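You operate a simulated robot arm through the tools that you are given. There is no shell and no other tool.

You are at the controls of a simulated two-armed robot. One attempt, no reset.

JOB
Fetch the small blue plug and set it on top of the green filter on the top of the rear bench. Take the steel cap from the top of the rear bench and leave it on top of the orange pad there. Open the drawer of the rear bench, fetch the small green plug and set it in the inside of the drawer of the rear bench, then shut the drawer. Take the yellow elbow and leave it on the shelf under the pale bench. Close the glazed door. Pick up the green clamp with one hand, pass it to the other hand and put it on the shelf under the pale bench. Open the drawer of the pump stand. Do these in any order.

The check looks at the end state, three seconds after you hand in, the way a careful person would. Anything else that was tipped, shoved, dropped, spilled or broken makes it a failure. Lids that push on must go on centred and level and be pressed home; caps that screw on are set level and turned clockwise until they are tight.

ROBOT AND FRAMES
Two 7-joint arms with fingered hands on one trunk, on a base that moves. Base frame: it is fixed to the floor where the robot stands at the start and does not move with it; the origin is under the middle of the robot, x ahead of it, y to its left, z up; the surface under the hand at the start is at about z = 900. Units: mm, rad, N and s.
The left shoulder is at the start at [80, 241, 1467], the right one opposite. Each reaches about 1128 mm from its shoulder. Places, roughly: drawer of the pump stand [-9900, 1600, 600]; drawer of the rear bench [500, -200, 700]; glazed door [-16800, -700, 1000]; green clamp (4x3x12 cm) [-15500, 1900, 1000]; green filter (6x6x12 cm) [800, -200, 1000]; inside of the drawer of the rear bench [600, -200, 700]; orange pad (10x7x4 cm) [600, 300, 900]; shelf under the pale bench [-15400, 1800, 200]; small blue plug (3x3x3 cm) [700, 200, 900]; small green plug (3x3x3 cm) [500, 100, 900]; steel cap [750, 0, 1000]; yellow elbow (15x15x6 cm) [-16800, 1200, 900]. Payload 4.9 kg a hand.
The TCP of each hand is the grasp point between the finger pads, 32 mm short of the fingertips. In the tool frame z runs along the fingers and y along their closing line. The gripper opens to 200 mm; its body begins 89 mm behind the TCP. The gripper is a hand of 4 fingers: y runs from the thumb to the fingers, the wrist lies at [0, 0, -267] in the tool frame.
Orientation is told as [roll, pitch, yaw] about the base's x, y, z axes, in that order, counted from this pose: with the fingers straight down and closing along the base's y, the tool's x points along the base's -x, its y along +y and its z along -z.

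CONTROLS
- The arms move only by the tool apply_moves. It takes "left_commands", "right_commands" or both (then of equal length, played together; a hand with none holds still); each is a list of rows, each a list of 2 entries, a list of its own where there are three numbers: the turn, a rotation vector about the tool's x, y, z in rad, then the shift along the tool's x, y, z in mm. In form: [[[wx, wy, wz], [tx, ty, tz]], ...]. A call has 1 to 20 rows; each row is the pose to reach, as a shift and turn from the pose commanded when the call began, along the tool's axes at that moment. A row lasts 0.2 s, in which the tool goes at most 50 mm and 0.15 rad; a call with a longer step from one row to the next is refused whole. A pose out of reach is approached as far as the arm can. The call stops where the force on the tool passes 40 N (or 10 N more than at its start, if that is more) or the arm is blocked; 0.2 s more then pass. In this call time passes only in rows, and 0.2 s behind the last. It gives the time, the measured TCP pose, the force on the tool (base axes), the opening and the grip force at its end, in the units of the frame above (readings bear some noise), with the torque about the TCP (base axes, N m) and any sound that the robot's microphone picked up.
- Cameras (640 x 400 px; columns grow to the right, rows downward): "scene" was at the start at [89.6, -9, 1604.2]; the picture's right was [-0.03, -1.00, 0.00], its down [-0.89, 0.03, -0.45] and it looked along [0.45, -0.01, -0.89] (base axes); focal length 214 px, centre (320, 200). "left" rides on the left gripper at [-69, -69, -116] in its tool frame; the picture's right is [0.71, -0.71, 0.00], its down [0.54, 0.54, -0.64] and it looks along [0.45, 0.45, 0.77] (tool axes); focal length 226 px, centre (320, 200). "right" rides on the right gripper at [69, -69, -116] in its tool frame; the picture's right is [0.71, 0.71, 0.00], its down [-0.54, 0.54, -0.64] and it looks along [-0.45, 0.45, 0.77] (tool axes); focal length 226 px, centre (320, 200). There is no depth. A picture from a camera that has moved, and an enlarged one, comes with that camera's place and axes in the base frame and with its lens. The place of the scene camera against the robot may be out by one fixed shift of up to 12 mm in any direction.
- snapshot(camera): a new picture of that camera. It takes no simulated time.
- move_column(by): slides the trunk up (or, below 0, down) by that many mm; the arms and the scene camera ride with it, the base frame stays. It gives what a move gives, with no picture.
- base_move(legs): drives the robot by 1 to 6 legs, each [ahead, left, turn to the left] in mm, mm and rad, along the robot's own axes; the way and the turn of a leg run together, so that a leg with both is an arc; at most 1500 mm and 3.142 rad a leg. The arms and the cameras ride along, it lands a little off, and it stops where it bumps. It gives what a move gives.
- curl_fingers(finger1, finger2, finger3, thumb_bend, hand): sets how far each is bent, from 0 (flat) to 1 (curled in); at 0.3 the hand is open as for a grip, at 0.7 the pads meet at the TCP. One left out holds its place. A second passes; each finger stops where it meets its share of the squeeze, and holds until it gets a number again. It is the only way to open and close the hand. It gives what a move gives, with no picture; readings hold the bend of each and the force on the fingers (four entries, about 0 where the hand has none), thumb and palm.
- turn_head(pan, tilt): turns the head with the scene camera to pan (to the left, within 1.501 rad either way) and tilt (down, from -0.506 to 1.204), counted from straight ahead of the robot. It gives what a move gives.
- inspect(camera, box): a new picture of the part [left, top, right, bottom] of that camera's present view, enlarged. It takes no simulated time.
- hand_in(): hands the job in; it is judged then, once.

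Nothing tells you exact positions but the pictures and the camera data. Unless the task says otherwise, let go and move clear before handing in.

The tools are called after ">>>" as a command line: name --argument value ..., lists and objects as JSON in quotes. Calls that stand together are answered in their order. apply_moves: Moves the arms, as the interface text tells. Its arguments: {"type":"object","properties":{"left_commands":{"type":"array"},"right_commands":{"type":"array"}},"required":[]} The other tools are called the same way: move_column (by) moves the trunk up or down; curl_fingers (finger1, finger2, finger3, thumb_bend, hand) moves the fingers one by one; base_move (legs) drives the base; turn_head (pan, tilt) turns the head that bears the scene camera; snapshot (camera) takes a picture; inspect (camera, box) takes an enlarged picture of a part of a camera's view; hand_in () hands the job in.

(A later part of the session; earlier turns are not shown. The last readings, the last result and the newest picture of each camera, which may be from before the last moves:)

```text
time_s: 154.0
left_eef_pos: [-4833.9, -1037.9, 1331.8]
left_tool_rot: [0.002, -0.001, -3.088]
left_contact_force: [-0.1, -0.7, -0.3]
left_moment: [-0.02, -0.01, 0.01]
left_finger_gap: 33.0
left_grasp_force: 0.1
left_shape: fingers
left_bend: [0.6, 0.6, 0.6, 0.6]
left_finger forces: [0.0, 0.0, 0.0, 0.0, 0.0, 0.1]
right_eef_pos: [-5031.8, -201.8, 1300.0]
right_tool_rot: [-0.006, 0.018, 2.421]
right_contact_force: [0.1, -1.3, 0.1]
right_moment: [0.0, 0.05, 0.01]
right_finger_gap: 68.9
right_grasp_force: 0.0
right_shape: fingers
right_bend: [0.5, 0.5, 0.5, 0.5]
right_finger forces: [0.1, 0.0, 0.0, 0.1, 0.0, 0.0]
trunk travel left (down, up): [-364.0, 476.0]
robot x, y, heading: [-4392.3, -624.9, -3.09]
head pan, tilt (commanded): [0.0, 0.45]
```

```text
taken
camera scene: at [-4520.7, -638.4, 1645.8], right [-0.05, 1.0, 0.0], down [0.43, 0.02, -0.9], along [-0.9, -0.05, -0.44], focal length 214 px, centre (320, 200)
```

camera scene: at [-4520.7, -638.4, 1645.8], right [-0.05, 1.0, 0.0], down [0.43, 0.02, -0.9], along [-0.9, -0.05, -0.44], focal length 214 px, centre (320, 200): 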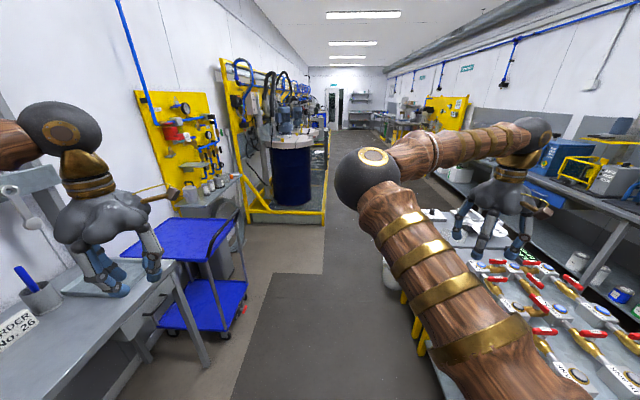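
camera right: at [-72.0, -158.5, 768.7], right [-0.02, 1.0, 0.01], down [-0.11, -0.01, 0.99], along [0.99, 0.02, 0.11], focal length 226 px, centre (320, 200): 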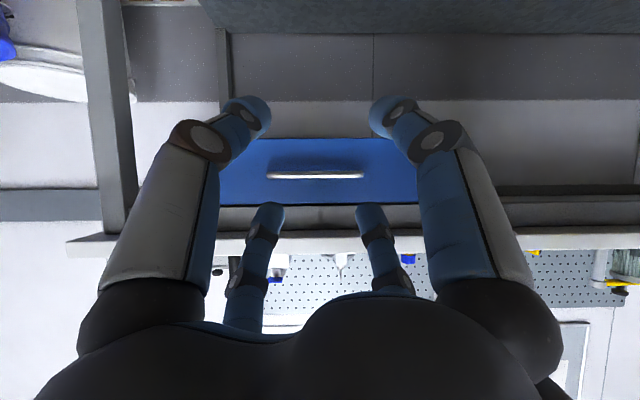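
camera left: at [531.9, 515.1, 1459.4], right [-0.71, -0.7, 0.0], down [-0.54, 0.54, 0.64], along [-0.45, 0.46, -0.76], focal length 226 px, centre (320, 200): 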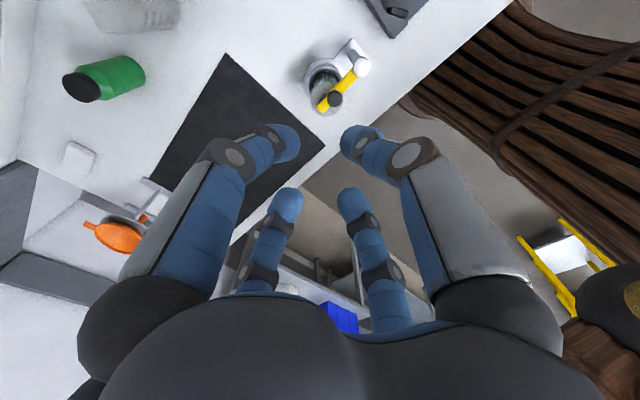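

The first table row ends near x = -6090, and a pump frame stands ahead on the left from x ≈ -7100. I will straighten, drive to x ≈ -6530 and then move over to the right half.

>>> base_move --legs '[[0, 0, -0.052], [1100, 0, 0], [1000, 0, 0]]'

>>> snapshot --camera "scene"

```text
time_s: 164.8
left_eef_pos: [-6932.9, -1054.5, 1332.9]
left_tool_rot: [0.0, -0.001, -3.123]
left_contact_force: [0.2, 0.5, 0.4]
left_moment: [-0.03, 0.04, 0.01]
left_finger_gap: 32.8
left_grasp_force: 0.0
left_shape: fingers
left_bend: [0.6, 0.6, 0.6, 0.6]
left_finger forces: [0.0, 0.0, 0.1, 0.0, 0.0, 0.0]
right_eef_pos: [-7100.7, -212.8, 1299.5]
right_tool_rot: [-0.006, 0.019, 2.385]
right_contact_force: [-0.5, -0.2, -0.2]
right_moment: [0.05, 0.05, 0.0]
right_finger_gap: 69.5
right_grasp_force: 0.1
right_shape: fingers
right_bend: [0.5, 0.5, 0.5, 0.5]
right_finger forces: [0.1, 0.0, 0.1, 0.1, 0.0, 0.1]
trunk travel left (down, up): [-364.0, 476.0]
robot x, y, heading: [-6484.9, -655.0, -3.12]
head pan, tilt (commanded): [0.0, 0.45]
```

```text
taken
camera scene: at [-6605.4, -667.2, 1645.8], right [-0.02, 1.0, 0.0], down [0.43, 0.01, -0.9], along [-0.9, -0.02, -0.43], focal length 214 px, centre (320, 200)
```

scene: 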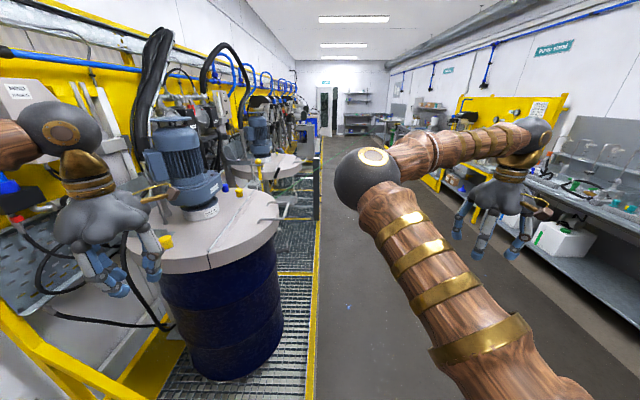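

>>> turn_head --pan -0.9 --tilt 0.45

>>> snapshot --camera "scene"

```text
time_s: 166.0
left_eef_pos: [-6932.0, -1055.3, 1330.5]
left_tool_rot: [0.001, 0.001, -3.123]
left_contact_force: [-0.5, 0.0, -1.1]
left_moment: [0.0, -0.01, 0.0]
left_finger_gap: 32.9
left_grasp_force: 0.1
left_shape: fingers
left_bend: [0.6, 0.6, 0.6, 0.6]
left_finger forces: [0.0, 0.0, 0.1, 0.0, 0.0, 0.0]
right_eef_pos: [-7101.3, -212.4, 1298.6]
right_tool_rot: [-0.006, 0.02, 2.386]
right_contact_force: [0.2, -0.1, 0.2]
right_moment: [0.02, -0.01, -0.04]
right_finger_gap: 69.4
right_grasp_force: 0.1
right_shape: fingers
right_bend: [0.5, 0.5, 0.5, 0.5]
right_finger forces: [0.1, 0.0, 0.1, 0.0, 0.0, 0.0]
trunk travel left (down, up): [-364.0, 476.0]
robot x, y, heading: [-6479.0, -657.4, -3.121]
head pan, tilt (commanded): [-0.901, 0.45]
```

```text
taken
camera scene: at [-6572.7, -594.6, 1645.8], right [0.77, 0.64, 0.0], down [0.28, -0.34, -0.9], along [-0.57, 0.69, -0.44], focal length 214 px, centre (320, 200)
```

scene: 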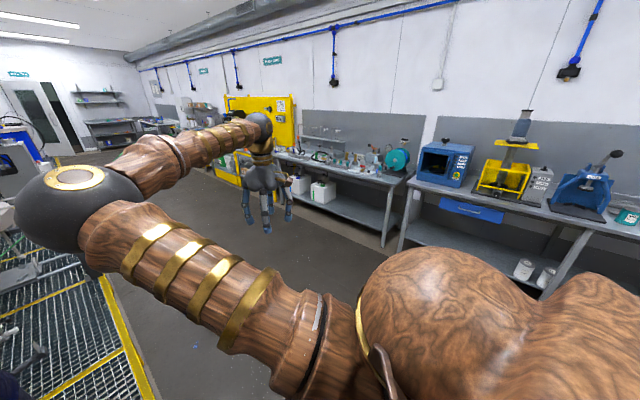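

The right half is clear, and the yellow panelled unit on the right near x ≈ -9900 should be the pump stand. I will strafe right and drive on.

>>> base_move --legs '[[0, -850, 0], [0, 0, -0.02], [1300, 0, 0]]'

>>> turn_head --pan -0.5 --tilt 0.35

>>> snapshot --camera "scene"

```text
time_s: 168.6
left_eef_pos: [-6947.1, -655.0, 1326.9]
left_tool_rot: [-0.008, 0.004, -3.129]
left_contact_force: [-0.4, -1.4, -0.7]
left_moment: [0.09, -0.09, -0.01]
left_finger_gap: 32.9
left_grasp_force: 0.0
left_shape: fingers
left_bend: [0.6, 0.6, 0.6, 0.6]
left_finger forces: [0.1, 0.0, 0.0, 0.1, 0.0, 0.0]
right_eef_pos: [-7109.6, 188.4, 1299.8]
right_tool_rot: [-0.011, 0.016, 2.38]
right_contact_force: [-0.2, -1.5, 0.2]
right_moment: [0.08, -0.05, -0.01]
right_finger_gap: 69.5
right_grasp_force: 0.1
right_shape: fingers
right_bend: [0.5, 0.5, 0.5, 0.5]
right_finger forces: [0.0, 0.0, 0.1, 0.0, 0.0, 0.0]
trunk travel left (down, up): [-364.0, 476.0]
robot x, y, heading: [-6485.4, -250.1, -3.127]
head pan, tilt (commanded): [-0.901, 0.45]
stopped in leg 1: the robot was blocked; the commanded pose is now the measured one
```

```text
time_s: 169.4
left_eef_pos: [-6942.1, -639.2, 1333.6]
left_tool_rot: [0.004, 0.0, -3.132]
left_contact_force: [0.1, 1.0, 0.0]
left_moment: [-0.07, 0.03, -0.01]
left_finger_gap: 32.7
left_grasp_force: 0.1
left_shape: fingers
left_bend: [0.6, 0.6, 0.6, 0.6]
left_finger forces: [0.0, 0.0, 0.0, 0.1, 0.0, 0.0]
right_eef_pos: [-7103.0, 205.1, 1298.0]
right_tool_rot: [-0.001, 0.021, 2.378]
right_contact_force: [-0.1, 0.5, -0.2]
right_moment: [-0.07, 0.02, -0.03]
right_finger_gap: 69.1
right_grasp_force: 0.1
right_shape: fingers
right_bend: [0.5, 0.5, 0.5, 0.5]
right_finger forces: [0.0, 0.1, 0.0, 0.0, 0.0, 0.0]
trunk travel left (down, up): [-364.0, 476.0]
robot x, y, heading: [-6487.2, -248.1, -3.138]
head pan, tilt (commanded): [-0.499, 0.351]
```

```text
taken
camera scene: at [-6602.3, -207.4, 1654.9], right [0.47, 0.88, 0.0], down [0.3, -0.17, -0.94], along [-0.83, 0.44, -0.34], focal length 214 px, centre (320, 200)
```

scene: 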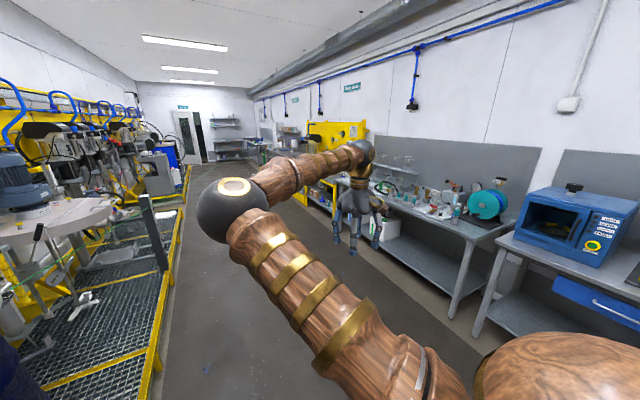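

The base bumped something on its right rear, probably the end of the table. I will ease away to the left and look back at it before going on.

>>> base_move --legs '[[0, 60, 0]]'

>>> turn_head --pan -1.5 --tilt 0.6

>>> snapshot --camera "scene"

```text
time_s: 170.4
left_eef_pos: [-6943.5, -694.6, 1333.0]
left_tool_rot: [0.008, 0.0, -3.132]
left_contact_force: [0.0, 1.5, 0.8]
left_moment: [-0.11, -0.01, -0.01]
left_finger_gap: 32.9
left_grasp_force: 0.0
left_shape: fingers
left_bend: [0.6, 0.6, 0.6, 0.6]
left_finger forces: [0.1, 0.0, 0.0, 0.0, 0.0, 0.0]
right_eef_pos: [-7103.9, 150.4, 1295.9]
right_tool_rot: [0.0, 0.024, 2.375]
right_contact_force: [-0.1, 1.2, -0.7]
right_moment: [-0.09, 0.0, 0.0]
right_finger_gap: 69.1
right_grasp_force: 0.1
right_shape: fingers
right_bend: [0.5, 0.5, 0.5, 0.5]
right_finger forces: [0.0, 0.0, 0.1, 0.1, 0.0, 0.0]
trunk travel left (down, up): [-364.0, 476.0]
robot x, y, heading: [-6484.5, -309.4, -3.133]
head pan, tilt (commanded): [-0.499, 0.351]
```

```text
time_s: 171.7
left_eef_pos: [-6945.1, -699.1, 1332.0]
left_tool_rot: [0.003, 0.0, -3.135]
left_contact_force: [0.6, 0.4, 0.0]
left_moment: [0.02, -0.01, -0.02]
left_finger_gap: 32.8
left_grasp_force: 0.0
left_shape: fingers
left_bend: [0.6, 0.6, 0.6, 0.6]
left_finger forces: [0.0, 0.0, 0.0, 0.0, 0.1, 0.0]
right_eef_pos: [-7103.1, 144.2, 1298.7]
right_tool_rot: [-0.005, 0.021, 2.374]
right_contact_force: [0.0, 0.4, -0.4]
right_moment: [-0.01, 0.03, 0.0]
right_finger_gap: 69.5
right_grasp_force: 0.1
right_shape: fingers
right_bend: [0.5, 0.5, 0.5, 0.5]
right_finger forces: [0.2, 0.0, 0.1, 0.0, 0.0, 0.0]
trunk travel left (down, up): [-364.0, 476.0]
robot x, y, heading: [-6485.5, -311.8, -3.13]
head pan, tilt (commanded): [-1.499, 0.6]
```

```text
taken
camera scene: at [-6527.6, -226.9, 1632.2], right [1.0, 0.08, 0.0], down [0.05, -0.56, -0.82], along [-0.07, 0.82, -0.57], focal length 214 px, centre (320, 200)
```

scene: 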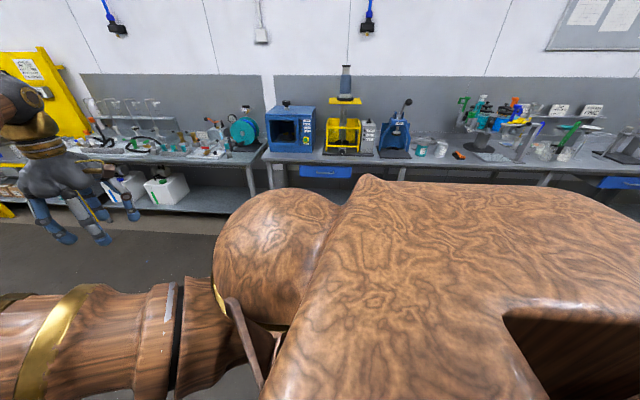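

I cannot see the table past my own body. I will go ahead 300 mm (clear of the frame), then strafe right, and look back from there.

>>> base_move --legs '[[330, 0, 0], [0, -250, 0]]'

>>> turn_head --pan 0.3 --tilt 0.5

>>> snapshot --camera "scene"

```text
time_s: 175.1
left_eef_pos: [-7269.1, -507.1, 1329.9]
left_tool_rot: [-0.001, -0.001, -3.126]
left_contact_force: [-0.2, -0.5, 0.8]
left_moment: [0.02, 0.02, -0.03]
left_finger_gap: 32.8
left_grasp_force: 0.1
left_shape: fingers
left_bend: [0.6, 0.6, 0.6, 0.6]
left_finger forces: [0.0, 0.1, 0.0, 0.0, 0.0, 0.1]
right_eef_pos: [-7433.8, 336.3, 1301.0]
right_tool_rot: [-0.01, 0.018, 2.383]
right_contact_force: [0.2, -1.4, -0.2]
right_moment: [0.05, -0.02, 0.0]
right_finger_gap: 69.1
right_grasp_force: 0.0
right_shape: fingers
right_bend: [0.5, 0.5, 0.5, 0.5]
right_finger forces: [0.0, 0.1, 0.0, 0.0, 0.0, 0.0]
trunk travel left (down, up): [-364.0, 476.0]
robot x, y, heading: [-6813.4, -106.7, -3.127]
head pan, tilt (commanded): [-1.499, 0.6]
stopped in leg 2: the robot was blocked; the commanded pose is now the measured one
```

```text
time_s: 176.9
left_eef_pos: [-7269.9, -501.6, 1330.4]
left_tool_rot: [0.0, 0.0, -3.128]
left_contact_force: [0.3, 0.4, 0.9]
left_moment: [-0.01, 0.03, -0.04]
left_finger_gap: 32.8
left_grasp_force: 0.1
left_shape: fingers
left_bend: [0.6, 0.6, 0.6, 0.6]
left_finger forces: [0.0, 0.0, 0.0, 0.1, 0.0, 0.1]
right_eef_pos: [-7432.0, 342.5, 1298.9]
right_tool_rot: [-0.005, 0.018, 2.379]
right_contact_force: [-0.1, 0.0, 0.0]
right_moment: [-0.03, 0.04, 0.03]
right_finger_gap: 69.0
right_grasp_force: 0.1
right_shape: fingers
right_bend: [0.5, 0.5, 0.5, 0.5]
right_finger forces: [0.0, 0.0, 0.0, 0.0, 0.0, 0.0]
trunk travel left (down, up): [-364.0, 476.0]
robot x, y, heading: [-6814.0, -103.3, -3.125]
head pan, tilt (commanded): [0.3, 0.499]
```

```text
taken
camera scene: at [-6934.2, -142.6, 1641.2], right [-0.31, 0.95, 0.0], down [0.46, 0.15, -0.88], along [-0.84, -0.27, -0.48], focal length 214 px, centre (320, 200)
```

scene: 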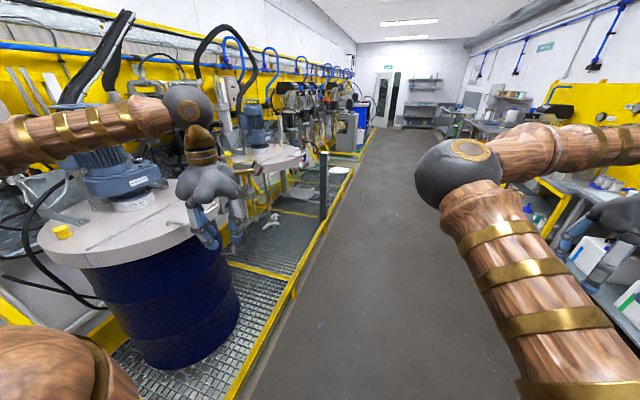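

Blocked again on the right; my body is long towards the rear, so its tail is probably meeting the table end. I will ease left, then turn right about 0.5 rad and drive diagonally so that the tail swings clear.

>>> base_move --legs '[[0, 50, 0], [0, 0, -0.5]]'

>>> turn_head --pan 0.0 --tilt 0.5

>>> snapshot --camera "scene"

```text
time_s: 179.2
left_eef_pos: [-7403.2, -279.3, 1331.2]
left_tool_rot: [-0.001, -0.001, 2.646]
left_contact_force: [0.6, 0.5, 0.5]
left_moment: [0.0, 0.0, -0.02]
left_finger_gap: 33.3
left_grasp_force: 0.0
left_shape: fingers
left_bend: [0.6, 0.6, 0.6, 0.6]
left_finger forces: [0.1, 0.0, 0.1, 0.0, 0.1, 0.0]
right_eef_pos: [-7135.3, 535.3, 1298.8]
right_tool_rot: [-0.004, 0.018, 1.871]
right_contact_force: [-0.4, -0.4, 0.4]
right_moment: [-0.04, -0.03, 0.01]
right_finger_gap: 69.2
right_grasp_force: 0.0
right_shape: fingers
right_bend: [0.5, 0.5, 0.5, 0.5]
right_finger forces: [0.0, 0.0, 0.0, 0.1, 0.0, 0.1]
trunk travel left (down, up): [-364.0, 476.0]
robot x, y, heading: [-6813.8, -154.1, 2.643]
head pan, tilt (commanded): [0.3, 0.499]
```

```text
time_s: 180.0
left_eef_pos: [-7404.5, -277.2, 1330.6]
left_tool_rot: [0.0, 0.0, 2.645]
left_contact_force: [0.6, -0.3, 0.5]
left_moment: [0.04, -0.01, 0.02]
left_finger_gap: 33.1
left_grasp_force: 0.1
left_shape: fingers
left_bend: [0.6, 0.6, 0.6, 0.6]
left_finger forces: [0.0, 0.0, 0.1, 0.1, 0.0, 0.1]
right_eef_pos: [-7136.3, 537.3, 1298.3]
right_tool_rot: [-0.003, 0.018, 1.87]
right_contact_force: [-1.0, 0.2, 0.3]
right_moment: [0.01, -0.01, -0.02]
right_finger_gap: 69.3
right_grasp_force: 0.1
right_shape: fingers
right_bend: [0.5, 0.5, 0.5, 0.5]
right_finger forces: [0.0, 0.0, 0.0, 0.1, 0.0, 0.1]
trunk travel left (down, up): [-364.0, 476.0]
robot x, y, heading: [-6815.2, -152.9, 2.645]
head pan, tilt (commanded): [0.0, 0.499]
```

```text
taken
camera scene: at [-6923.4, -104.9, 1641.3], right [0.48, 0.88, 0.0], down [0.42, -0.23, -0.88], along [-0.77, 0.42, -0.48], focal length 214 px, centre (320, 200)
```

scene: 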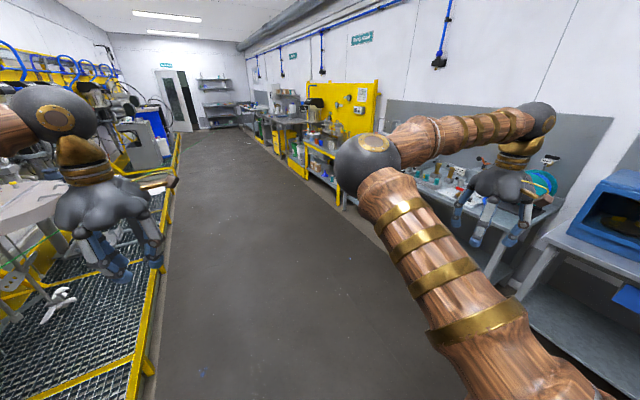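

>>> base_move --legs '[[850, 0, 0]]'

>>> turn_head --pan -0.1 --tilt 0.35

>>> snapshot --camera "scene"

```text
time_s: 184.6
left_eef_pos: [-8153.6, 125.5, 1331.0]
left_tool_rot: [0.0, 0.0, 2.649]
left_contact_force: [0.3, -0.3, -0.4]
left_moment: [-0.01, 0.0, -0.02]
left_finger_gap: 32.7
left_grasp_force: 0.0
left_shape: fingers
left_bend: [0.6, 0.6, 0.6, 0.6]
left_finger forces: [0.0, 0.1, 0.0, 0.0, 0.0, 0.0]
right_eef_pos: [-7888.1, 941.5, 1299.1]
right_tool_rot: [-0.006, 0.019, 1.874]
right_contact_force: [-0.3, -0.8, -0.1]
right_moment: [-0.01, 0.02, -0.01]
right_finger_gap: 69.0
right_grasp_force: 0.2
right_shape: fingers
right_bend: [0.5, 0.5, 0.5, 0.5]
right_finger forces: [0.0, 0.0, 0.0, 0.0, 0.0, 0.0]
trunk travel left (down, up): [-364.0, 476.0]
robot x, y, heading: [-7563.6, 248.5, 2.646]
head pan, tilt (commanded): [0.0, 0.499]
```

```text
time_s: 185.3
left_eef_pos: [-8155.0, 125.7, 1331.4]
left_tool_rot: [-0.001, 0.0, 2.648]
left_contact_force: [-0.4, 0.5, 0.1]
left_moment: [-0.01, 0.01, -0.01]
left_finger_gap: 32.9
left_grasp_force: 0.0
left_shape: fingers
left_bend: [0.6, 0.6, 0.6, 0.6]
left_finger forces: [0.0, 0.0, 0.1, 0.0, 0.0, 0.0]
right_eef_pos: [-7888.9, 943.1, 1298.8]
right_tool_rot: [-0.006, 0.019, 1.874]
right_contact_force: [-0.6, 0.1, 0.1]
right_moment: [0.0, 0.03, 0.02]
right_finger_gap: 68.9
right_grasp_force: 0.1
right_shape: fingers
right_bend: [0.5, 0.5, 0.5, 0.5]
right_finger forces: [0.0, 0.0, 0.0, 0.1, 0.0, 0.0]
trunk travel left (down, up): [-364.0, 476.0]
robot x, y, heading: [-7562.5, 248.7, 2.646]
head pan, tilt (commanded): [-0.099, 0.351]
```

```text
taken
camera scene: at [-7672.7, 309.6, 1654.9], right [0.56, 0.83, 0.0], down [0.29, -0.19, -0.94], along [-0.78, 0.52, -0.34], focal length 214 px, centre (320, 200)
```

scene: 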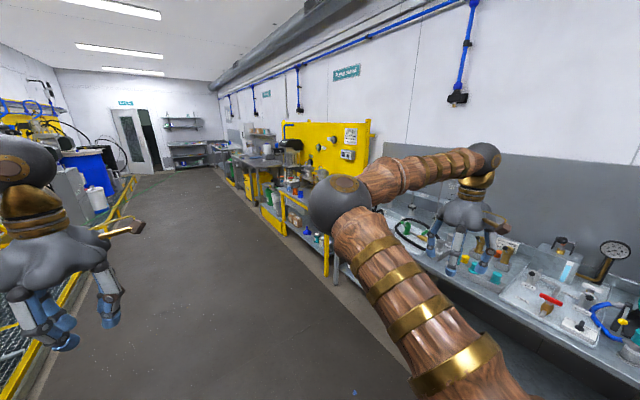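

>>> base_move --legs '[[0, 0, 0.495], [1300, 0, 0], [600, 0, 0]]'

>>> turn_head --pan -1.0 --tilt 0.45

>>> snapshot --camera "scene"

```text
time_s: 196.2
left_eef_pos: [-9949.5, -97.6, 1331.5]
left_tool_rot: [-0.001, 0.001, 3.116]
left_contact_force: [0.1, 0.1, 0.7]
left_moment: [0.02, 0.03, -0.01]
left_finger_gap: 32.9
left_grasp_force: 0.0
left_shape: fingers
left_bend: [0.6, 0.6, 0.6, 0.6]
left_finger forces: [0.0, 0.0, 0.1, 0.0, 0.0, 0.0]
right_eef_pos: [-10077.6, 752.5, 1299.4]
right_tool_rot: [-0.006, 0.018, 2.34]
right_contact_force: [-0.3, 1.2, -0.5]
right_moment: [-0.01, -0.02, -0.03]
right_finger_gap: 69.1
right_grasp_force: 0.1
right_shape: fingers
right_bend: [0.5, 0.5, 0.5, 0.5]
right_finger forces: [0.0, 0.1, 0.0, 0.0, 0.1, 0.1]
trunk travel left (down, up): [-364.0, 476.0]
robot x, y, heading: [-9479.4, 279.4, 3.114]
head pan, tilt (commanded): [-0.099, 0.351]
```

```text
time_s: 197.4
left_eef_pos: [-9949.3, -96.3, 1332.0]
left_tool_rot: [0.0, 0.0, 3.115]
left_contact_force: [-0.2, 0.2, -0.7]
left_moment: [-0.01, -0.01, 0.0]
left_finger_gap: 33.1
left_grasp_force: 0.1
left_shape: fingers
left_bend: [0.6, 0.6, 0.6, 0.6]
left_finger forces: [0.0, 0.1, 0.0, 0.0, 0.0, 0.0]
right_eef_pos: [-10078.0, 753.2, 1299.0]
right_tool_rot: [-0.007, 0.018, 2.341]
right_contact_force: [0.3, 0.8, -0.5]
right_moment: [-0.01, -0.04, 0.01]
right_finger_gap: 69.0
right_grasp_force: 0.1
right_shape: fingers
right_bend: [0.5, 0.5, 0.5, 0.5]
right_finger forces: [0.0, 0.0, 0.0, 0.1, 0.0, 0.0]
trunk travel left (down, up): [-364.0, 476.0]
robot x, y, heading: [-9478.5, 280.9, 3.11]
head pan, tilt (commanded): [-1.0, 0.45]
```

```text
taken
camera scene: at [-9559.9, 351.3, 1645.8], right [0.86, 0.52, 0.0], down [0.23, -0.37, -0.9], along [-0.47, 0.77, -0.44], focal length 214 px, centre (320, 200)
```

scene: 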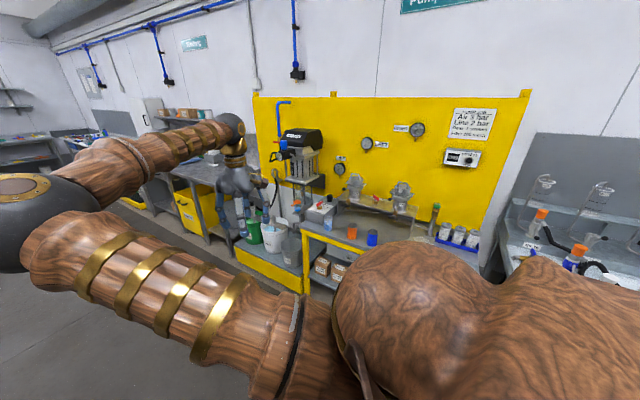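

The yellow stand on my right is the pump stand. I will turn right to face it.

>>> base_move --legs '[[0, 0, -1.54]]'

>>> turn_head --pan 0.0 --tilt 0.6

>>> snapshot --camera "scene"

>>> turn_head --pan -1.5 --tilt 0.3

>>> snapshot --camera "scene"

```text
time_s: 201.6
left_eef_pos: [-9863.6, 743.6, 1331.9]
left_tool_rot: [0.002, 0.001, 1.562]
left_contact_force: [-0.8, 0.0, -0.4]
left_moment: [-0.02, 0.02, 0.01]
left_finger_gap: 32.9
left_grasp_force: 0.1
left_shape: fingers
left_bend: [0.6, 0.6, 0.6, 0.6]
left_finger forces: [0.0, 0.0, 0.0, 0.0, 0.0, 0.0]
right_eef_pos: [-9015.9, 887.5, 1299.6]
right_tool_rot: [-0.006, 0.018, 0.787]
right_contact_force: [-0.4, -0.4, 0.8]
right_moment: [0.01, -0.04, 0.02]
right_finger_gap: 69.2
right_grasp_force: 0.1
right_shape: fingers
right_bend: [0.5, 0.5, 0.5, 0.5]
right_finger forces: [0.0, 0.0, 0.0, 0.0, 0.0, 0.0]
trunk travel left (down, up): [-364.0, 476.0]
robot x, y, heading: [-9480.3, 278.2, 1.564]
head pan, tilt (commanded): [-1.0, 0.45]
```

```text
time_s: 202.9
left_eef_pos: [-9862.8, 743.8, 1330.9]
left_tool_rot: [-0.001, 0.001, 1.561]
left_contact_force: [-1.0, 0.1, -0.1]
left_moment: [0.01, 0.0, 0.0]
left_finger_gap: 33.0
left_grasp_force: 0.2
left_shape: fingers
left_bend: [0.6, 0.6, 0.6, 0.6]
left_finger forces: [0.0, 0.0, 0.0, 0.0, 0.1, 0.0]
right_eef_pos: [-9015.8, 886.4, 1299.1]
right_tool_rot: [-0.006, 0.019, 0.787]
right_contact_force: [0.6, -0.2, -0.2]
right_moment: [0.03, 0.01, -0.01]
right_finger_gap: 69.2
right_grasp_force: 0.1
right_shape: fingers
right_bend: [0.5, 0.5, 0.5, 0.5]
right_finger forces: [0.0, 0.1, 0.0, 0.0, 0.0, 0.0]
trunk travel left (down, up): [-364.0, 476.0]
robot x, y, heading: [-9476.9, 278.6, 1.562]
head pan, tilt (commanded): [0.0, 0.6]
```

```text
taken
camera scene: at [-9480.9, 390.8, 1632.2], right [1.0, -0.01, 0.0], down [-0.01, -0.56, -0.82], along [0.01, 0.82, -0.57], focal length 214 px, centre (320, 200)
```

scene: 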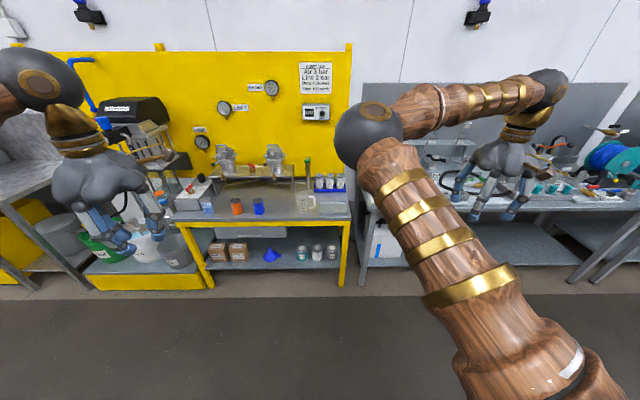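

```text
time_s: 204.5
left_eef_pos: [-9864.4, 744.3, 1330.6]
left_tool_rot: [-0.001, 0.001, 1.561]
left_contact_force: [-0.4, -0.4, 0.4]
left_moment: [-0.03, -0.02, -0.01]
left_finger_gap: 32.9
left_grasp_force: 0.0
left_shape: fingers
left_bend: [0.6, 0.6, 0.6, 0.6]
left_finger forces: [0.0, 0.1, 0.1, 0.1, 0.0, 0.0]
right_eef_pos: [-9016.5, 887.8, 1300.0]
right_tool_rot: [-0.004, 0.018, 0.789]
right_contact_force: [0.4, 0.2, -0.4]
right_moment: [0.0, 0.01, 0.0]
right_finger_gap: 69.3
right_grasp_force: 0.1
right_shape: fingers
right_bend: [0.5, 0.5, 0.5, 0.5]
right_finger forces: [0.1, 0.0, 0.0, 0.0, 0.1, 0.1]
trunk travel left (down, up): [-364.0, 476.0]
robot x, y, heading: [-9481.3, 279.5, 1.559]
head pan, tilt (commanded): [-1.499, 0.3]
```

```text
taken
camera scene: at [-9388.8, 308.1, 1659.7], right [0.06, -1.0, 0.0], down [-0.3, -0.02, -0.96], along [0.95, 0.06, -0.3], focal length 214 px, centre (320, 200)
```

scene: 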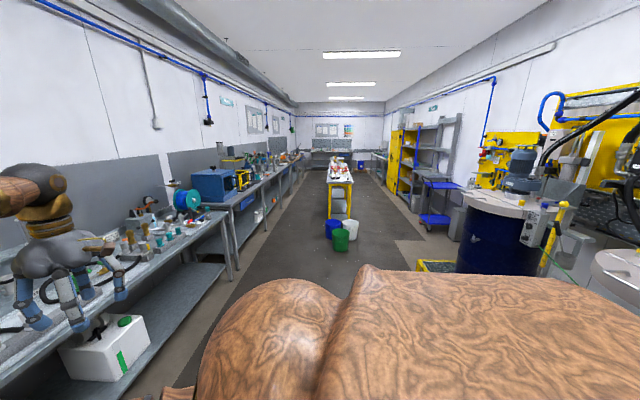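

I see three pails standing by the end of the table — those are what I bumped. I will zoom in to see that they are upright.

>>> inspect --camera "scene" --box '[290, 140, 410, 260]'

>>> inspect --camera "scene" --box '[315, 205, 370, 258]'

```text
3.33 times, centred on (350, 200) of scene
camera zoom: at [-9388.8, 308.1, 1659.7], right [0.06, -1.0, 0.0], down [-0.3, -0.02, -0.96], along [0.95, 0.06, -0.3], focal length 715 px, centre (220, 200)
```

zoom: 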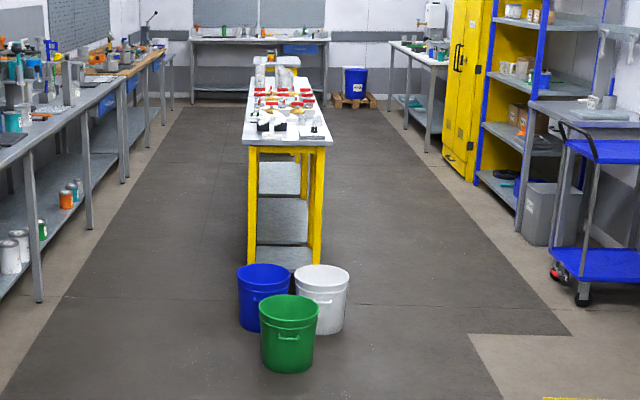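

```text
7.55 times, centred on (342, 232) of scene
camera zoom: at [-9388.8, 308.1, 1659.7], right [0.06, -1.0, 0.0], down [-0.3, -0.02, -0.96], along [0.95, 0.06, -0.3], focal length 1619 px, centre (150, -38)
```

zoom: 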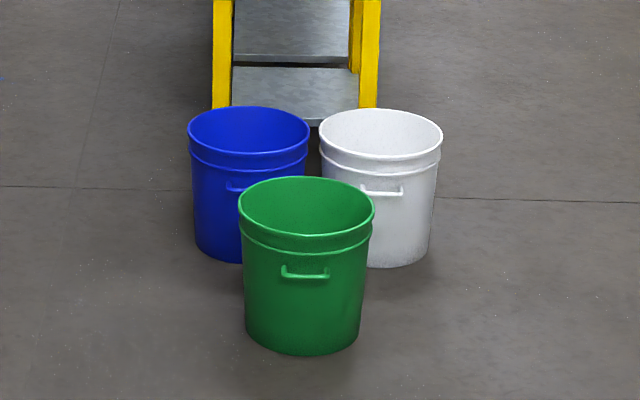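

The pails are upright and stand in a neat group. Now I will look closely at the pump stand and its drawer.

>>> turn_head --pan 0.2 --tilt 0.6

>>> snapshot --camera "scene"

>>> inspect --camera "scene" --box '[200, 160, 420, 300]'

```text
time_s: 206.2
left_eef_pos: [-9862.5, 744.7, 1330.6]
left_tool_rot: [0.001, 0.0, 1.561]
left_contact_force: [0.3, -0.3, 1.0]
left_moment: [0.01, 0.0, 0.0]
left_finger_gap: 33.2
left_grasp_force: 0.1
left_shape: fingers
left_bend: [0.6, 0.6, 0.6, 0.6]
left_finger forces: [0.0, 0.1, 0.0, 0.1, 0.0, 0.1]
right_eef_pos: [-9016.2, 887.9, 1299.2]
right_tool_rot: [-0.006, 0.018, 0.786]
right_contact_force: [0.4, -0.2, -0.7]
right_moment: [0.01, -0.02, -0.01]
right_finger_gap: 69.1
right_grasp_force: 0.0
right_shape: fingers
right_bend: [0.5, 0.5, 0.5, 0.5]
right_finger forces: [0.1, 0.1, 0.0, 0.0, 0.0, 0.1]
trunk travel left (down, up): [-364.0, 476.0]
robot x, y, heading: [-9482.1, 275.5, 1.558]
head pan, tilt (commanded): [0.201, 0.6]
```

```text
taken
camera scene: at [-9498.6, 389.2, 1632.2], right [0.98, 0.19, 0.0], down [0.11, -0.56, -0.82], along [-0.16, 0.81, -0.57], focal length 214 px, centre (320, 200)
```

scene: 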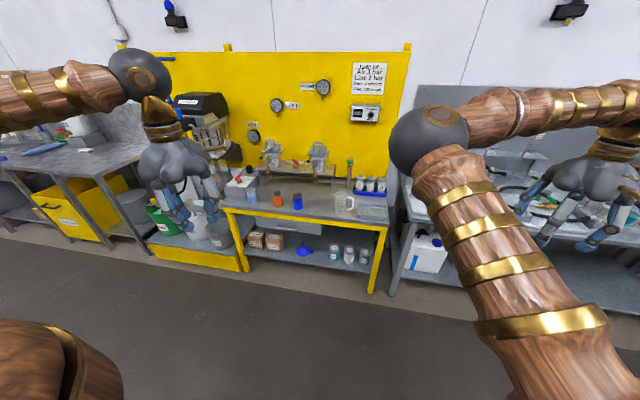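

```text
2.86 times, centred on (310, 230) of scene
camera zoom: at [-9498.6, 389.2, 1632.2], right [0.98, 0.19, 0.0], down [0.11, -0.56, -0.82], along [-0.16, 0.81, -0.57], focal length 613 px, centre (349, 114)
```

zoom: 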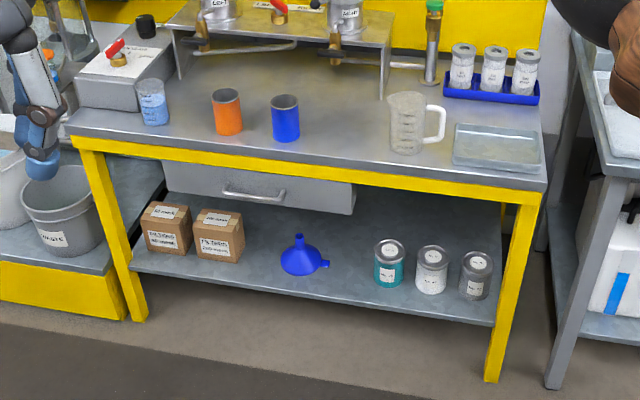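

The pump stand has a grey drawer with a bar handle under its top, near x ≈ -9925. I will strafe left about 840 mm so my right arm can repeat the handle grip that worked before.

>>> base_move --legs '[[0, 840, 0]]'

>>> turn_head --pan -0.35 --tilt 0.65

>>> snapshot --camera "scene"

>>> snapshot --camera "right"

```text
time_s: 210.7
left_eef_pos: [-10705.0, 762.6, 1332.2]
left_tool_rot: [0.002, -0.001, 1.55]
left_contact_force: [0.1, -0.2, 0.6]
left_moment: [-0.01, 0.01, 0.0]
left_finger_gap: 32.9
left_grasp_force: 0.1
left_shape: fingers
left_bend: [0.6, 0.6, 0.6, 0.6]
left_finger forces: [0.0, 0.1, 0.0, 0.0, 0.0, 0.0]
right_eef_pos: [-9856.2, 895.5, 1299.3]
right_tool_rot: [-0.004, 0.02, 0.775]
right_contact_force: [0.7, 0.6, -0.4]
right_moment: [0.02, 0.01, -0.03]
right_finger_gap: 69.1
right_grasp_force: 0.1
right_shape: fingers
right_bend: [0.5, 0.5, 0.5, 0.5]
right_finger forces: [0.1, 0.0, 0.1, 0.1, 0.0, 0.0]
trunk travel left (down, up): [-364.0, 476.0]
robot x, y, heading: [-10324.0, 293.6, 1.549]
head pan, tilt (commanded): [0.201, 0.6]
```

```text
time_s: 211.7
left_eef_pos: [-10706.8, 762.8, 1331.6]
left_tool_rot: [0.002, 0.0, 1.552]
left_contact_force: [-0.8, 0.0, 0.0]
left_moment: [-0.02, 0.01, 0.01]
left_finger_gap: 32.8
left_grasp_force: 0.0
left_shape: fingers
left_bend: [0.6, 0.6, 0.6, 0.6]
left_finger forces: [0.0, 0.0, 0.1, 0.1, 0.1, 0.0]
right_eef_pos: [-9858.7, 896.5, 1299.2]
right_tool_rot: [-0.005, 0.019, 0.776]
right_contact_force: [-0.6, -0.3, -1.1]
right_moment: [-0.02, -0.03, 0.0]
right_finger_gap: 69.3
right_grasp_force: 0.1
right_shape: fingers
right_bend: [0.5, 0.5, 0.5, 0.5]
right_finger forces: [0.0, 0.0, 0.0, 0.0, 0.0, 0.1]
trunk travel left (down, up): [-364.0, 476.0]
robot x, y, heading: [-10325.8, 293.2, 1.546]
head pan, tilt (commanded): [-0.351, 0.649]
```

```text
taken
camera scene: at [-10298.1, 397.0, 1627.9], right [0.93, -0.36, 0.0], down [-0.22, -0.56, -0.8], along [0.29, 0.74, -0.6], focal length 214 px, centre (320, 200)
```

scene: 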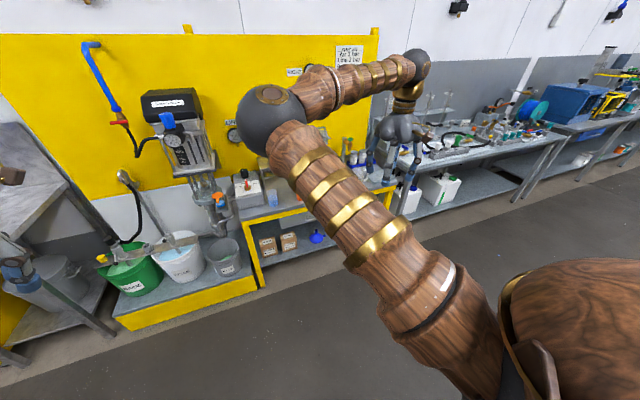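

```text
taken
camera right: at [-9857.4, 799.9, 1416.8], right [-1.0, 0.01, 0.01], down [0.01, 0.78, 0.63], along [0.0, 0.63, -0.78], focal length 226 px, centre (320, 200)
```

right: 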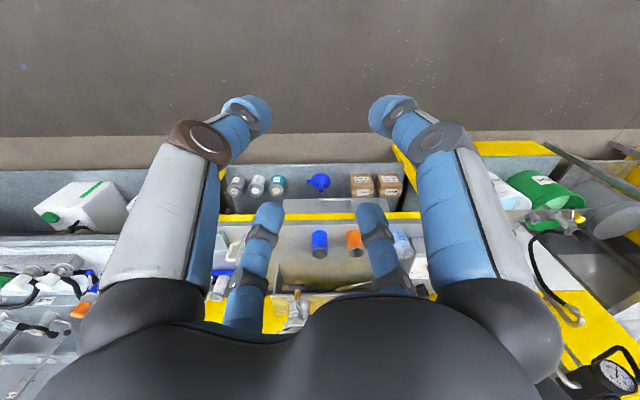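

>>> inspect --camera "right" --box '[220, 150, 420, 270]'

```text
3.20 times, centred on (320, 210) of right
camera zoom: at [-9857.4, 799.9, 1416.8], right [-1.0, 0.01, 0.01], down [0.01, 0.78, 0.63], along [0.0, 0.63, -0.78], focal length 723 px, centre (320, 168)
```

zoom: 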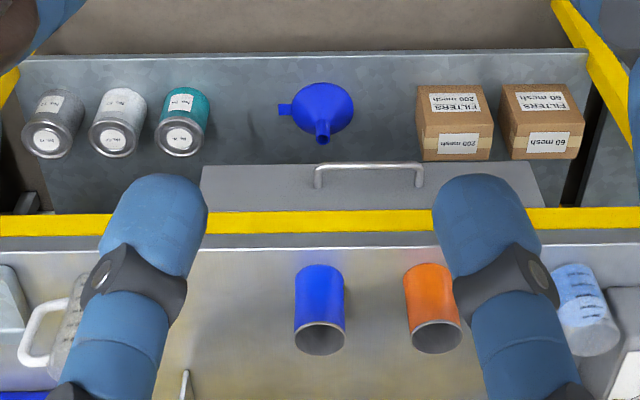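

The handle appears to be near (-9917, 1381, 694). I will square up the heading, lower the trunk 75 mm, and bring the right hand to the same relative posture as for the first drawer.

>>> base_move --legs '[[0, 0, 0.025]]'

>>> move_column --by -75

>>> apply_moves --right_commands '[[[0, 0, 0], [-13, 26, 28]], [[0, 0, 0], [-25, 53, 57]], [[0, 0, 0], [-38, 79, 86]], [[0, 0, 0], [-51, 105, 114]]]'

>>> apply_moves --right_commands '[[[-0.089, -0.089, 0], [2, 1, 42]], [[-0.178, -0.178, 0], [4, 2, 84]], [[-0.267, -0.267, 0], [6, 3, 126]], [[-0.356, -0.356, 0], [8, 4, 168]], [[-0.444, -0.444, 0], [10, 5, 210]], [[-0.533, -0.533, 0], [12, 5, 252]], [[-0.622, -0.622, 0], [14, 6, 294]], [[-0.711, -0.711, 0], [14, 6, 330]]]'

>>> snapshot --camera "right"

```text
time_s: 212.4
left_eef_pos: [-10716.6, 753.9, 1331.1]
left_tool_rot: [0.002, 0.0, 1.578]
left_contact_force: [-0.2, 0.6, 0.1]
left_moment: [0.03, 0.03, 0.0]
left_finger_gap: 32.8
left_grasp_force: 0.1
left_shape: fingers
left_bend: [0.6, 0.6, 0.6, 0.6]
left_finger forces: [0.1, 0.0, 0.0, 0.1, 0.0, 0.0]
right_eef_pos: [-9871.6, 908.0, 1298.4]
right_tool_rot: [-0.006, 0.019, 0.798]
right_contact_force: [0.3, -0.3, -0.5]
right_moment: [0.0, 0.03, 0.0]
right_finger_gap: 69.2
right_grasp_force: 0.1
right_shape: fingers
right_bend: [0.5, 0.5, 0.5, 0.5]
right_finger forces: [0.0, 0.0, 0.1, 0.0, 0.1, 0.0]
trunk travel left (down, up): [-364.0, 476.0]
robot x, y, heading: [-10330.8, 293.4, 1.578]
head pan, tilt (commanded): [-0.351, 0.649]
```

```text
time_s: 213.6
left_eef_pos: [-10716.4, 751.8, 1255.6]
left_tool_rot: [0.001, -0.001, 1.577]
left_contact_force: [0.5, -0.3, -0.8]
left_moment: [0.02, 0.02, 0.0]
left_finger_gap: 32.9
left_grasp_force: 0.1
left_shape: fingers
left_bend: [0.6, 0.6, 0.6, 0.6]
left_finger forces: [0.0, 0.0, 0.0, 0.0, 0.1, 0.0]
right_eef_pos: [-9872.2, 907.0, 1225.0]
right_tool_rot: [-0.006, 0.02, 0.799]
right_contact_force: [0.3, 0.5, 0.9]
right_moment: [-0.02, 0.0, -0.01]
right_finger_gap: 69.4
right_grasp_force: 0.2
right_shape: fingers
right_bend: [0.5, 0.5, 0.5, 0.5]
right_finger forces: [0.1, 0.0, 0.0, 0.0, 0.0, 0.0]
trunk travel left (down, up): [-289.0, 551.0]
robot x, y, heading: [-10324.2, 294.7, 1.577]
head pan, tilt (commanded): [-0.351, 0.649]
```

```text
time_s: 214.6
left_eef_pos: [-10717.0, 754.6, 1255.7]
left_tool_rot: [0.001, 0.002, 1.574]
left_contact_force: [-1.1, 1.1, -0.4]
left_moment: [-0.01, 0.0, 0.0]
left_finger_gap: 33.0
left_grasp_force: 0.1
left_shape: fingers
left_bend: [0.6, 0.6, 0.6, 0.6]
left_finger forces: [0.0, 0.0, 0.0, 0.0, 0.0, 0.0]
right_eef_pos: [-9913.1, 1015.9, 1107.3]
right_tool_rot: [-0.006, 0.02, 0.799]
right_contact_force: [0.2, 0.2, 0.3]
right_moment: [-0.01, 0.02, -0.03]
right_finger_gap: 69.2
right_grasp_force: 0.0
right_shape: fingers
right_bend: [0.5, 0.5, 0.5, 0.5]
right_finger forces: [0.1, 0.0, 0.0, 0.1, 0.0, 0.0]
trunk travel left (down, up): [-289.0, 551.0]
robot x, y, heading: [-10326.5, 291.7, 1.575]
head pan, tilt (commanded): [-0.351, 0.649]
```

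```text
time_s: 216.4
left_eef_pos: [-10716.5, 754.1, 1255.3]
left_tool_rot: [0.003, 0.002, 1.575]
left_contact_force: [0.2, 0.1, -0.6]
left_moment: [-0.06, 0.04, 0.02]
left_finger_gap: 32.8
left_grasp_force: 0.0
left_shape: fingers
left_bend: [0.6, 0.6, 0.6, 0.6]
left_finger forces: [0.2, 0.0, 0.0, 0.0, 0.0, 0.0]
right_eef_pos: [-9912.6, 1006.3, 787.7]
right_tool_rot: [0.819, -0.613, 0.527]
right_contact_force: [6.6, -2.1, 0.8]
right_moment: [0.05, 0.24, 0.37]
right_finger_gap: 69.1
right_grasp_force: 0.0
right_shape: fingers
right_bend: [0.5, 0.5, 0.5, 0.5]
right_finger forces: [0.0, 0.0, 0.0, 0.0, 0.1, 0.1]
right hand out of reach, approached as far as the arm can: row 8
trunk travel left (down, up): [-289.0, 551.0]
robot x, y, heading: [-10328.3, 292.4, 1.569]
head pan, tilt (commanded): [-0.351, 0.649]
```

```text
taken
camera right: at [-9908.7, 853.8, 772.2], right [-1.0, -0.02, 0.02], down [0.02, -0.1, 0.99], along [-0.02, 0.99, 0.1], focal length 226 px, centre (320, 200)
```

right: 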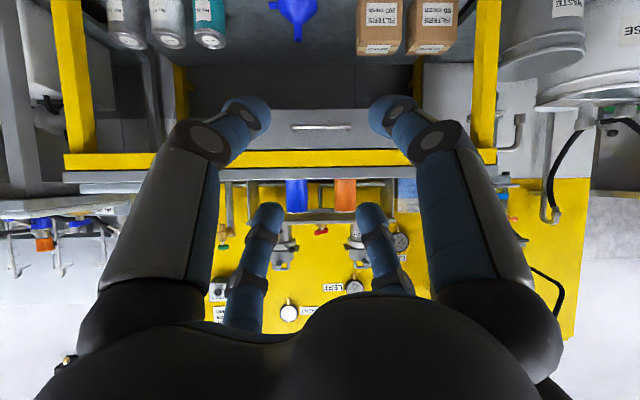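

>>> inspect --camera "right" --box '[250, 90, 400, 180]'

```text
4.27 times, centred on (325, 135) of right
camera zoom: at [-9908.7, 853.8, 772.2], right [-1.0, -0.02, 0.02], down [0.02, -0.1, 0.99], along [-0.02, 0.99, 0.1], focal length 964 px, centre (299, 477)
```

zoom: 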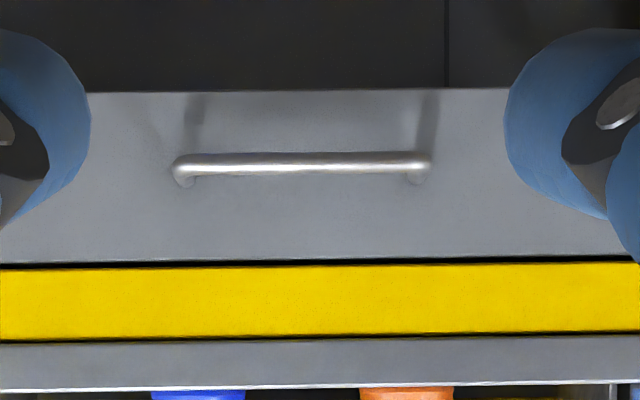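

Triangulating gives the handle at about (-9925, 1417, 651). I will lower the trunk another 120 mm to bring the fingers level with it, then drive forward in front of it.

>>> move_column --by -120

>>> base_move --legs '[[0, 12, 0], [300, 0, 0]]'

>>> snapshot --camera "right"

>>> inspect --camera "right" --box '[220, 80, 420, 220]'

```text
time_s: 217.9
left_eef_pos: [-10718.2, 751.7, 1136.3]
left_tool_rot: [0.001, 0.001, 1.577]
left_contact_force: [0.1, 0.4, -0.4]
left_moment: [0.04, 0.03, -0.02]
left_finger_gap: 33.0
left_grasp_force: 0.0
left_shape: fingers
left_bend: [0.6, 0.6, 0.6, 0.6]
left_finger forces: [0.0, 0.1, 0.1, 0.0, 0.1, 0.0]
right_eef_pos: [-9916.8, 1006.1, 667.8]
right_tool_rot: [0.82, -0.608, 0.531]
right_contact_force: [0.2, -0.3, 0.5]
right_moment: [0.02, 0.01, -0.03]
right_finger_gap: 69.2
right_grasp_force: 0.0
right_shape: fingers
right_bend: [0.5, 0.5, 0.5, 0.5]
right_finger forces: [0.0, 0.1, 0.1, 0.0, 0.0, 0.1]
trunk travel left (down, up): [-169.0, 671.0]
robot x, y, heading: [-10326.1, 292.8, 1.577]
head pan, tilt (commanded): [-0.351, 0.649]
```

```text
time_s: 220.3
left_eef_pos: [-10733.5, 1049.0, 1134.8]
left_tool_rot: [-0.002, 0.0, 1.581]
left_contact_force: [0.0, 0.5, -1.5]
left_moment: [-0.03, 0.02, 0.01]
left_finger_gap: 33.1
left_grasp_force: 0.1
left_shape: fingers
left_bend: [0.6, 0.6, 0.6, 0.6]
left_finger forces: [0.1, 0.1, 0.0, 0.1, 0.1, 0.1]
right_eef_pos: [-9933.9, 1306.6, 667.8]
right_tool_rot: [0.819, -0.609, 0.538]
right_contact_force: [0.4, -0.6, 0.6]
right_moment: [-0.01, 0.02, 0.02]
right_finger_gap: 69.2
right_grasp_force: 0.1
right_shape: fingers
right_bend: [0.5, 0.5, 0.5, 0.5]
right_finger forces: [0.0, 0.1, 0.1, 0.1, 0.1, 0.0]
trunk travel left (down, up): [-169.0, 671.0]
robot x, y, heading: [-10338.8, 592.6, 1.58]
head pan, tilt (commanded): [-0.351, 0.649]
```

```text
taken
camera right: at [-9929.2, 1155.5, 652.3], right [-1.0, -0.03, 0.02], down [0.02, -0.1, 0.99], along [-0.03, 0.99, 0.1], focal length 226 px, centre (320, 200)
```

right: 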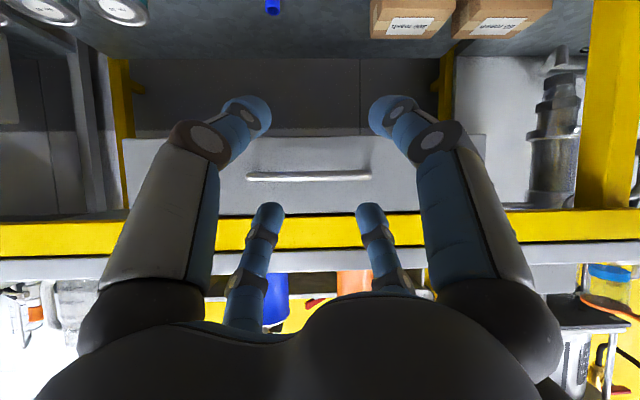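

```text
2.86 times, centred on (320, 150) of right
camera zoom: at [-9929.2, 1155.5, 652.3], right [-1.0, -0.03, 0.02], down [0.02, -0.1, 0.99], along [-0.03, 0.99, 0.1], focal length 646 px, centre (320, 343)
```

zoom: 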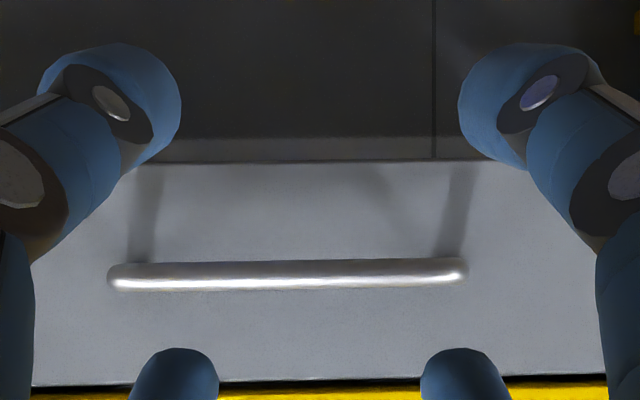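

>>> base_move --legs '[[0, -8, 0], [75, 0, 0]]'

>>> inspect --camera "right" --box '[220, 80, 420, 240]'

```text
time_s: 221.6
left_eef_pos: [-10727.4, 1123.9, 1136.5]
left_tool_rot: [0.002, -0.001, 1.58]
left_contact_force: [-0.1, 0.0, -0.2]
left_moment: [-0.07, -0.01, 0.0]
left_finger_gap: 32.9
left_grasp_force: 0.1
left_shape: fingers
left_bend: [0.6, 0.6, 0.6, 0.6]
left_finger forces: [0.0, 0.0, 0.0, 0.0, 0.1, 0.0]
right_eef_pos: [-9928.5, 1382.1, 668.3]
right_tool_rot: [0.818, -0.607, 0.537]
right_contact_force: [0.3, 0.9, -0.5]
right_moment: [0.02, 0.0, -0.01]
right_finger_gap: 69.1
right_grasp_force: 0.1
right_shape: fingers
right_bend: [0.5, 0.5, 0.5, 0.5]
right_finger forces: [0.1, 0.0, 0.1, 0.1, 0.0, 0.0]
trunk travel left (down, up): [-169.0, 671.0]
robot x, y, heading: [-10329.7, 667.9, 1.578]
head pan, tilt (commanded): [-0.351, 0.649]
```

```text
2.50 times, centred on (320, 160) of right
camera zoom: at [-9921.8, 1230.5, 652.1], right [-1.0, -0.03, 0.02], down [0.02, -0.1, 0.99], along [-0.03, 0.99, 0.1], focal length 565 px, centre (320, 300)
```

zoom: 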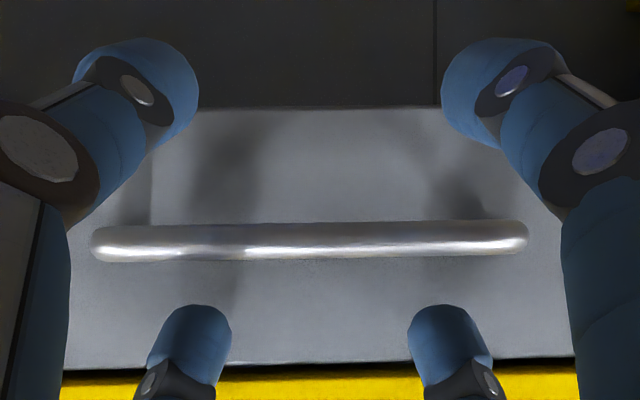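

>>> base_move --legs '[[16, 0, 0]]'

>>> inspect --camera "right" --box '[220, 80, 420, 240]'

```text
time_s: 222.4
left_eef_pos: [-10726.0, 1139.0, 1134.6]
left_tool_rot: [0.002, 0.0, 1.581]
left_contact_force: [-0.8, -0.2, -0.7]
left_moment: [-0.01, 0.02, 0.03]
left_finger_gap: 33.0
left_grasp_force: 0.1
left_shape: fingers
left_bend: [0.6, 0.6, 0.6, 0.6]
left_finger forces: [0.0, 0.0, 0.0, 0.0, 0.1, 0.0]
right_eef_pos: [-9925.6, 1396.4, 668.4]
right_tool_rot: [0.818, -0.61, 0.537]
right_contact_force: [0.8, -17.5, 3.4]
right_moment: [0.41, 0.07, 0.05]
right_finger_gap: 68.9
right_grasp_force: 8.1
right_shape: fingers
right_bend: [0.5, 0.51, 0.52, 0.5]
right_finger forces: [0.1, 8.7, 8.6, 0.0, 0.1, 0.0]
trunk travel left (down, up): [-169.0, 671.0]
robot x, y, heading: [-10329.2, 679.7, 1.581]
head pan, tilt (commanded): [-0.351, 0.649]
```

```text
2.50 times, centred on (320, 160) of right
camera zoom: at [-9921.7, 1244.3, 652.8], right [-1.0, -0.03, 0.02], down [0.02, -0.1, 0.99], along [-0.03, 0.99, 0.1], focal length 565 px, centre (320, 300)
```

zoom: 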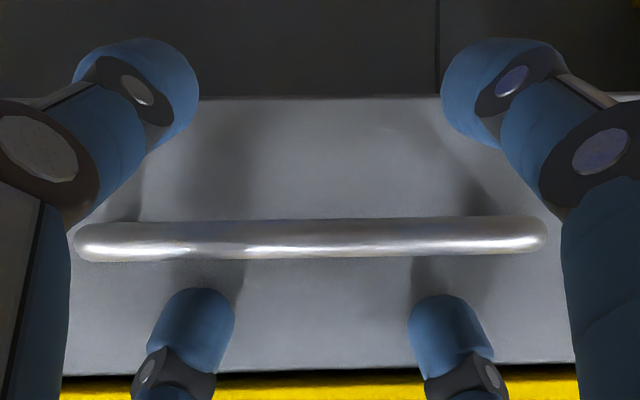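

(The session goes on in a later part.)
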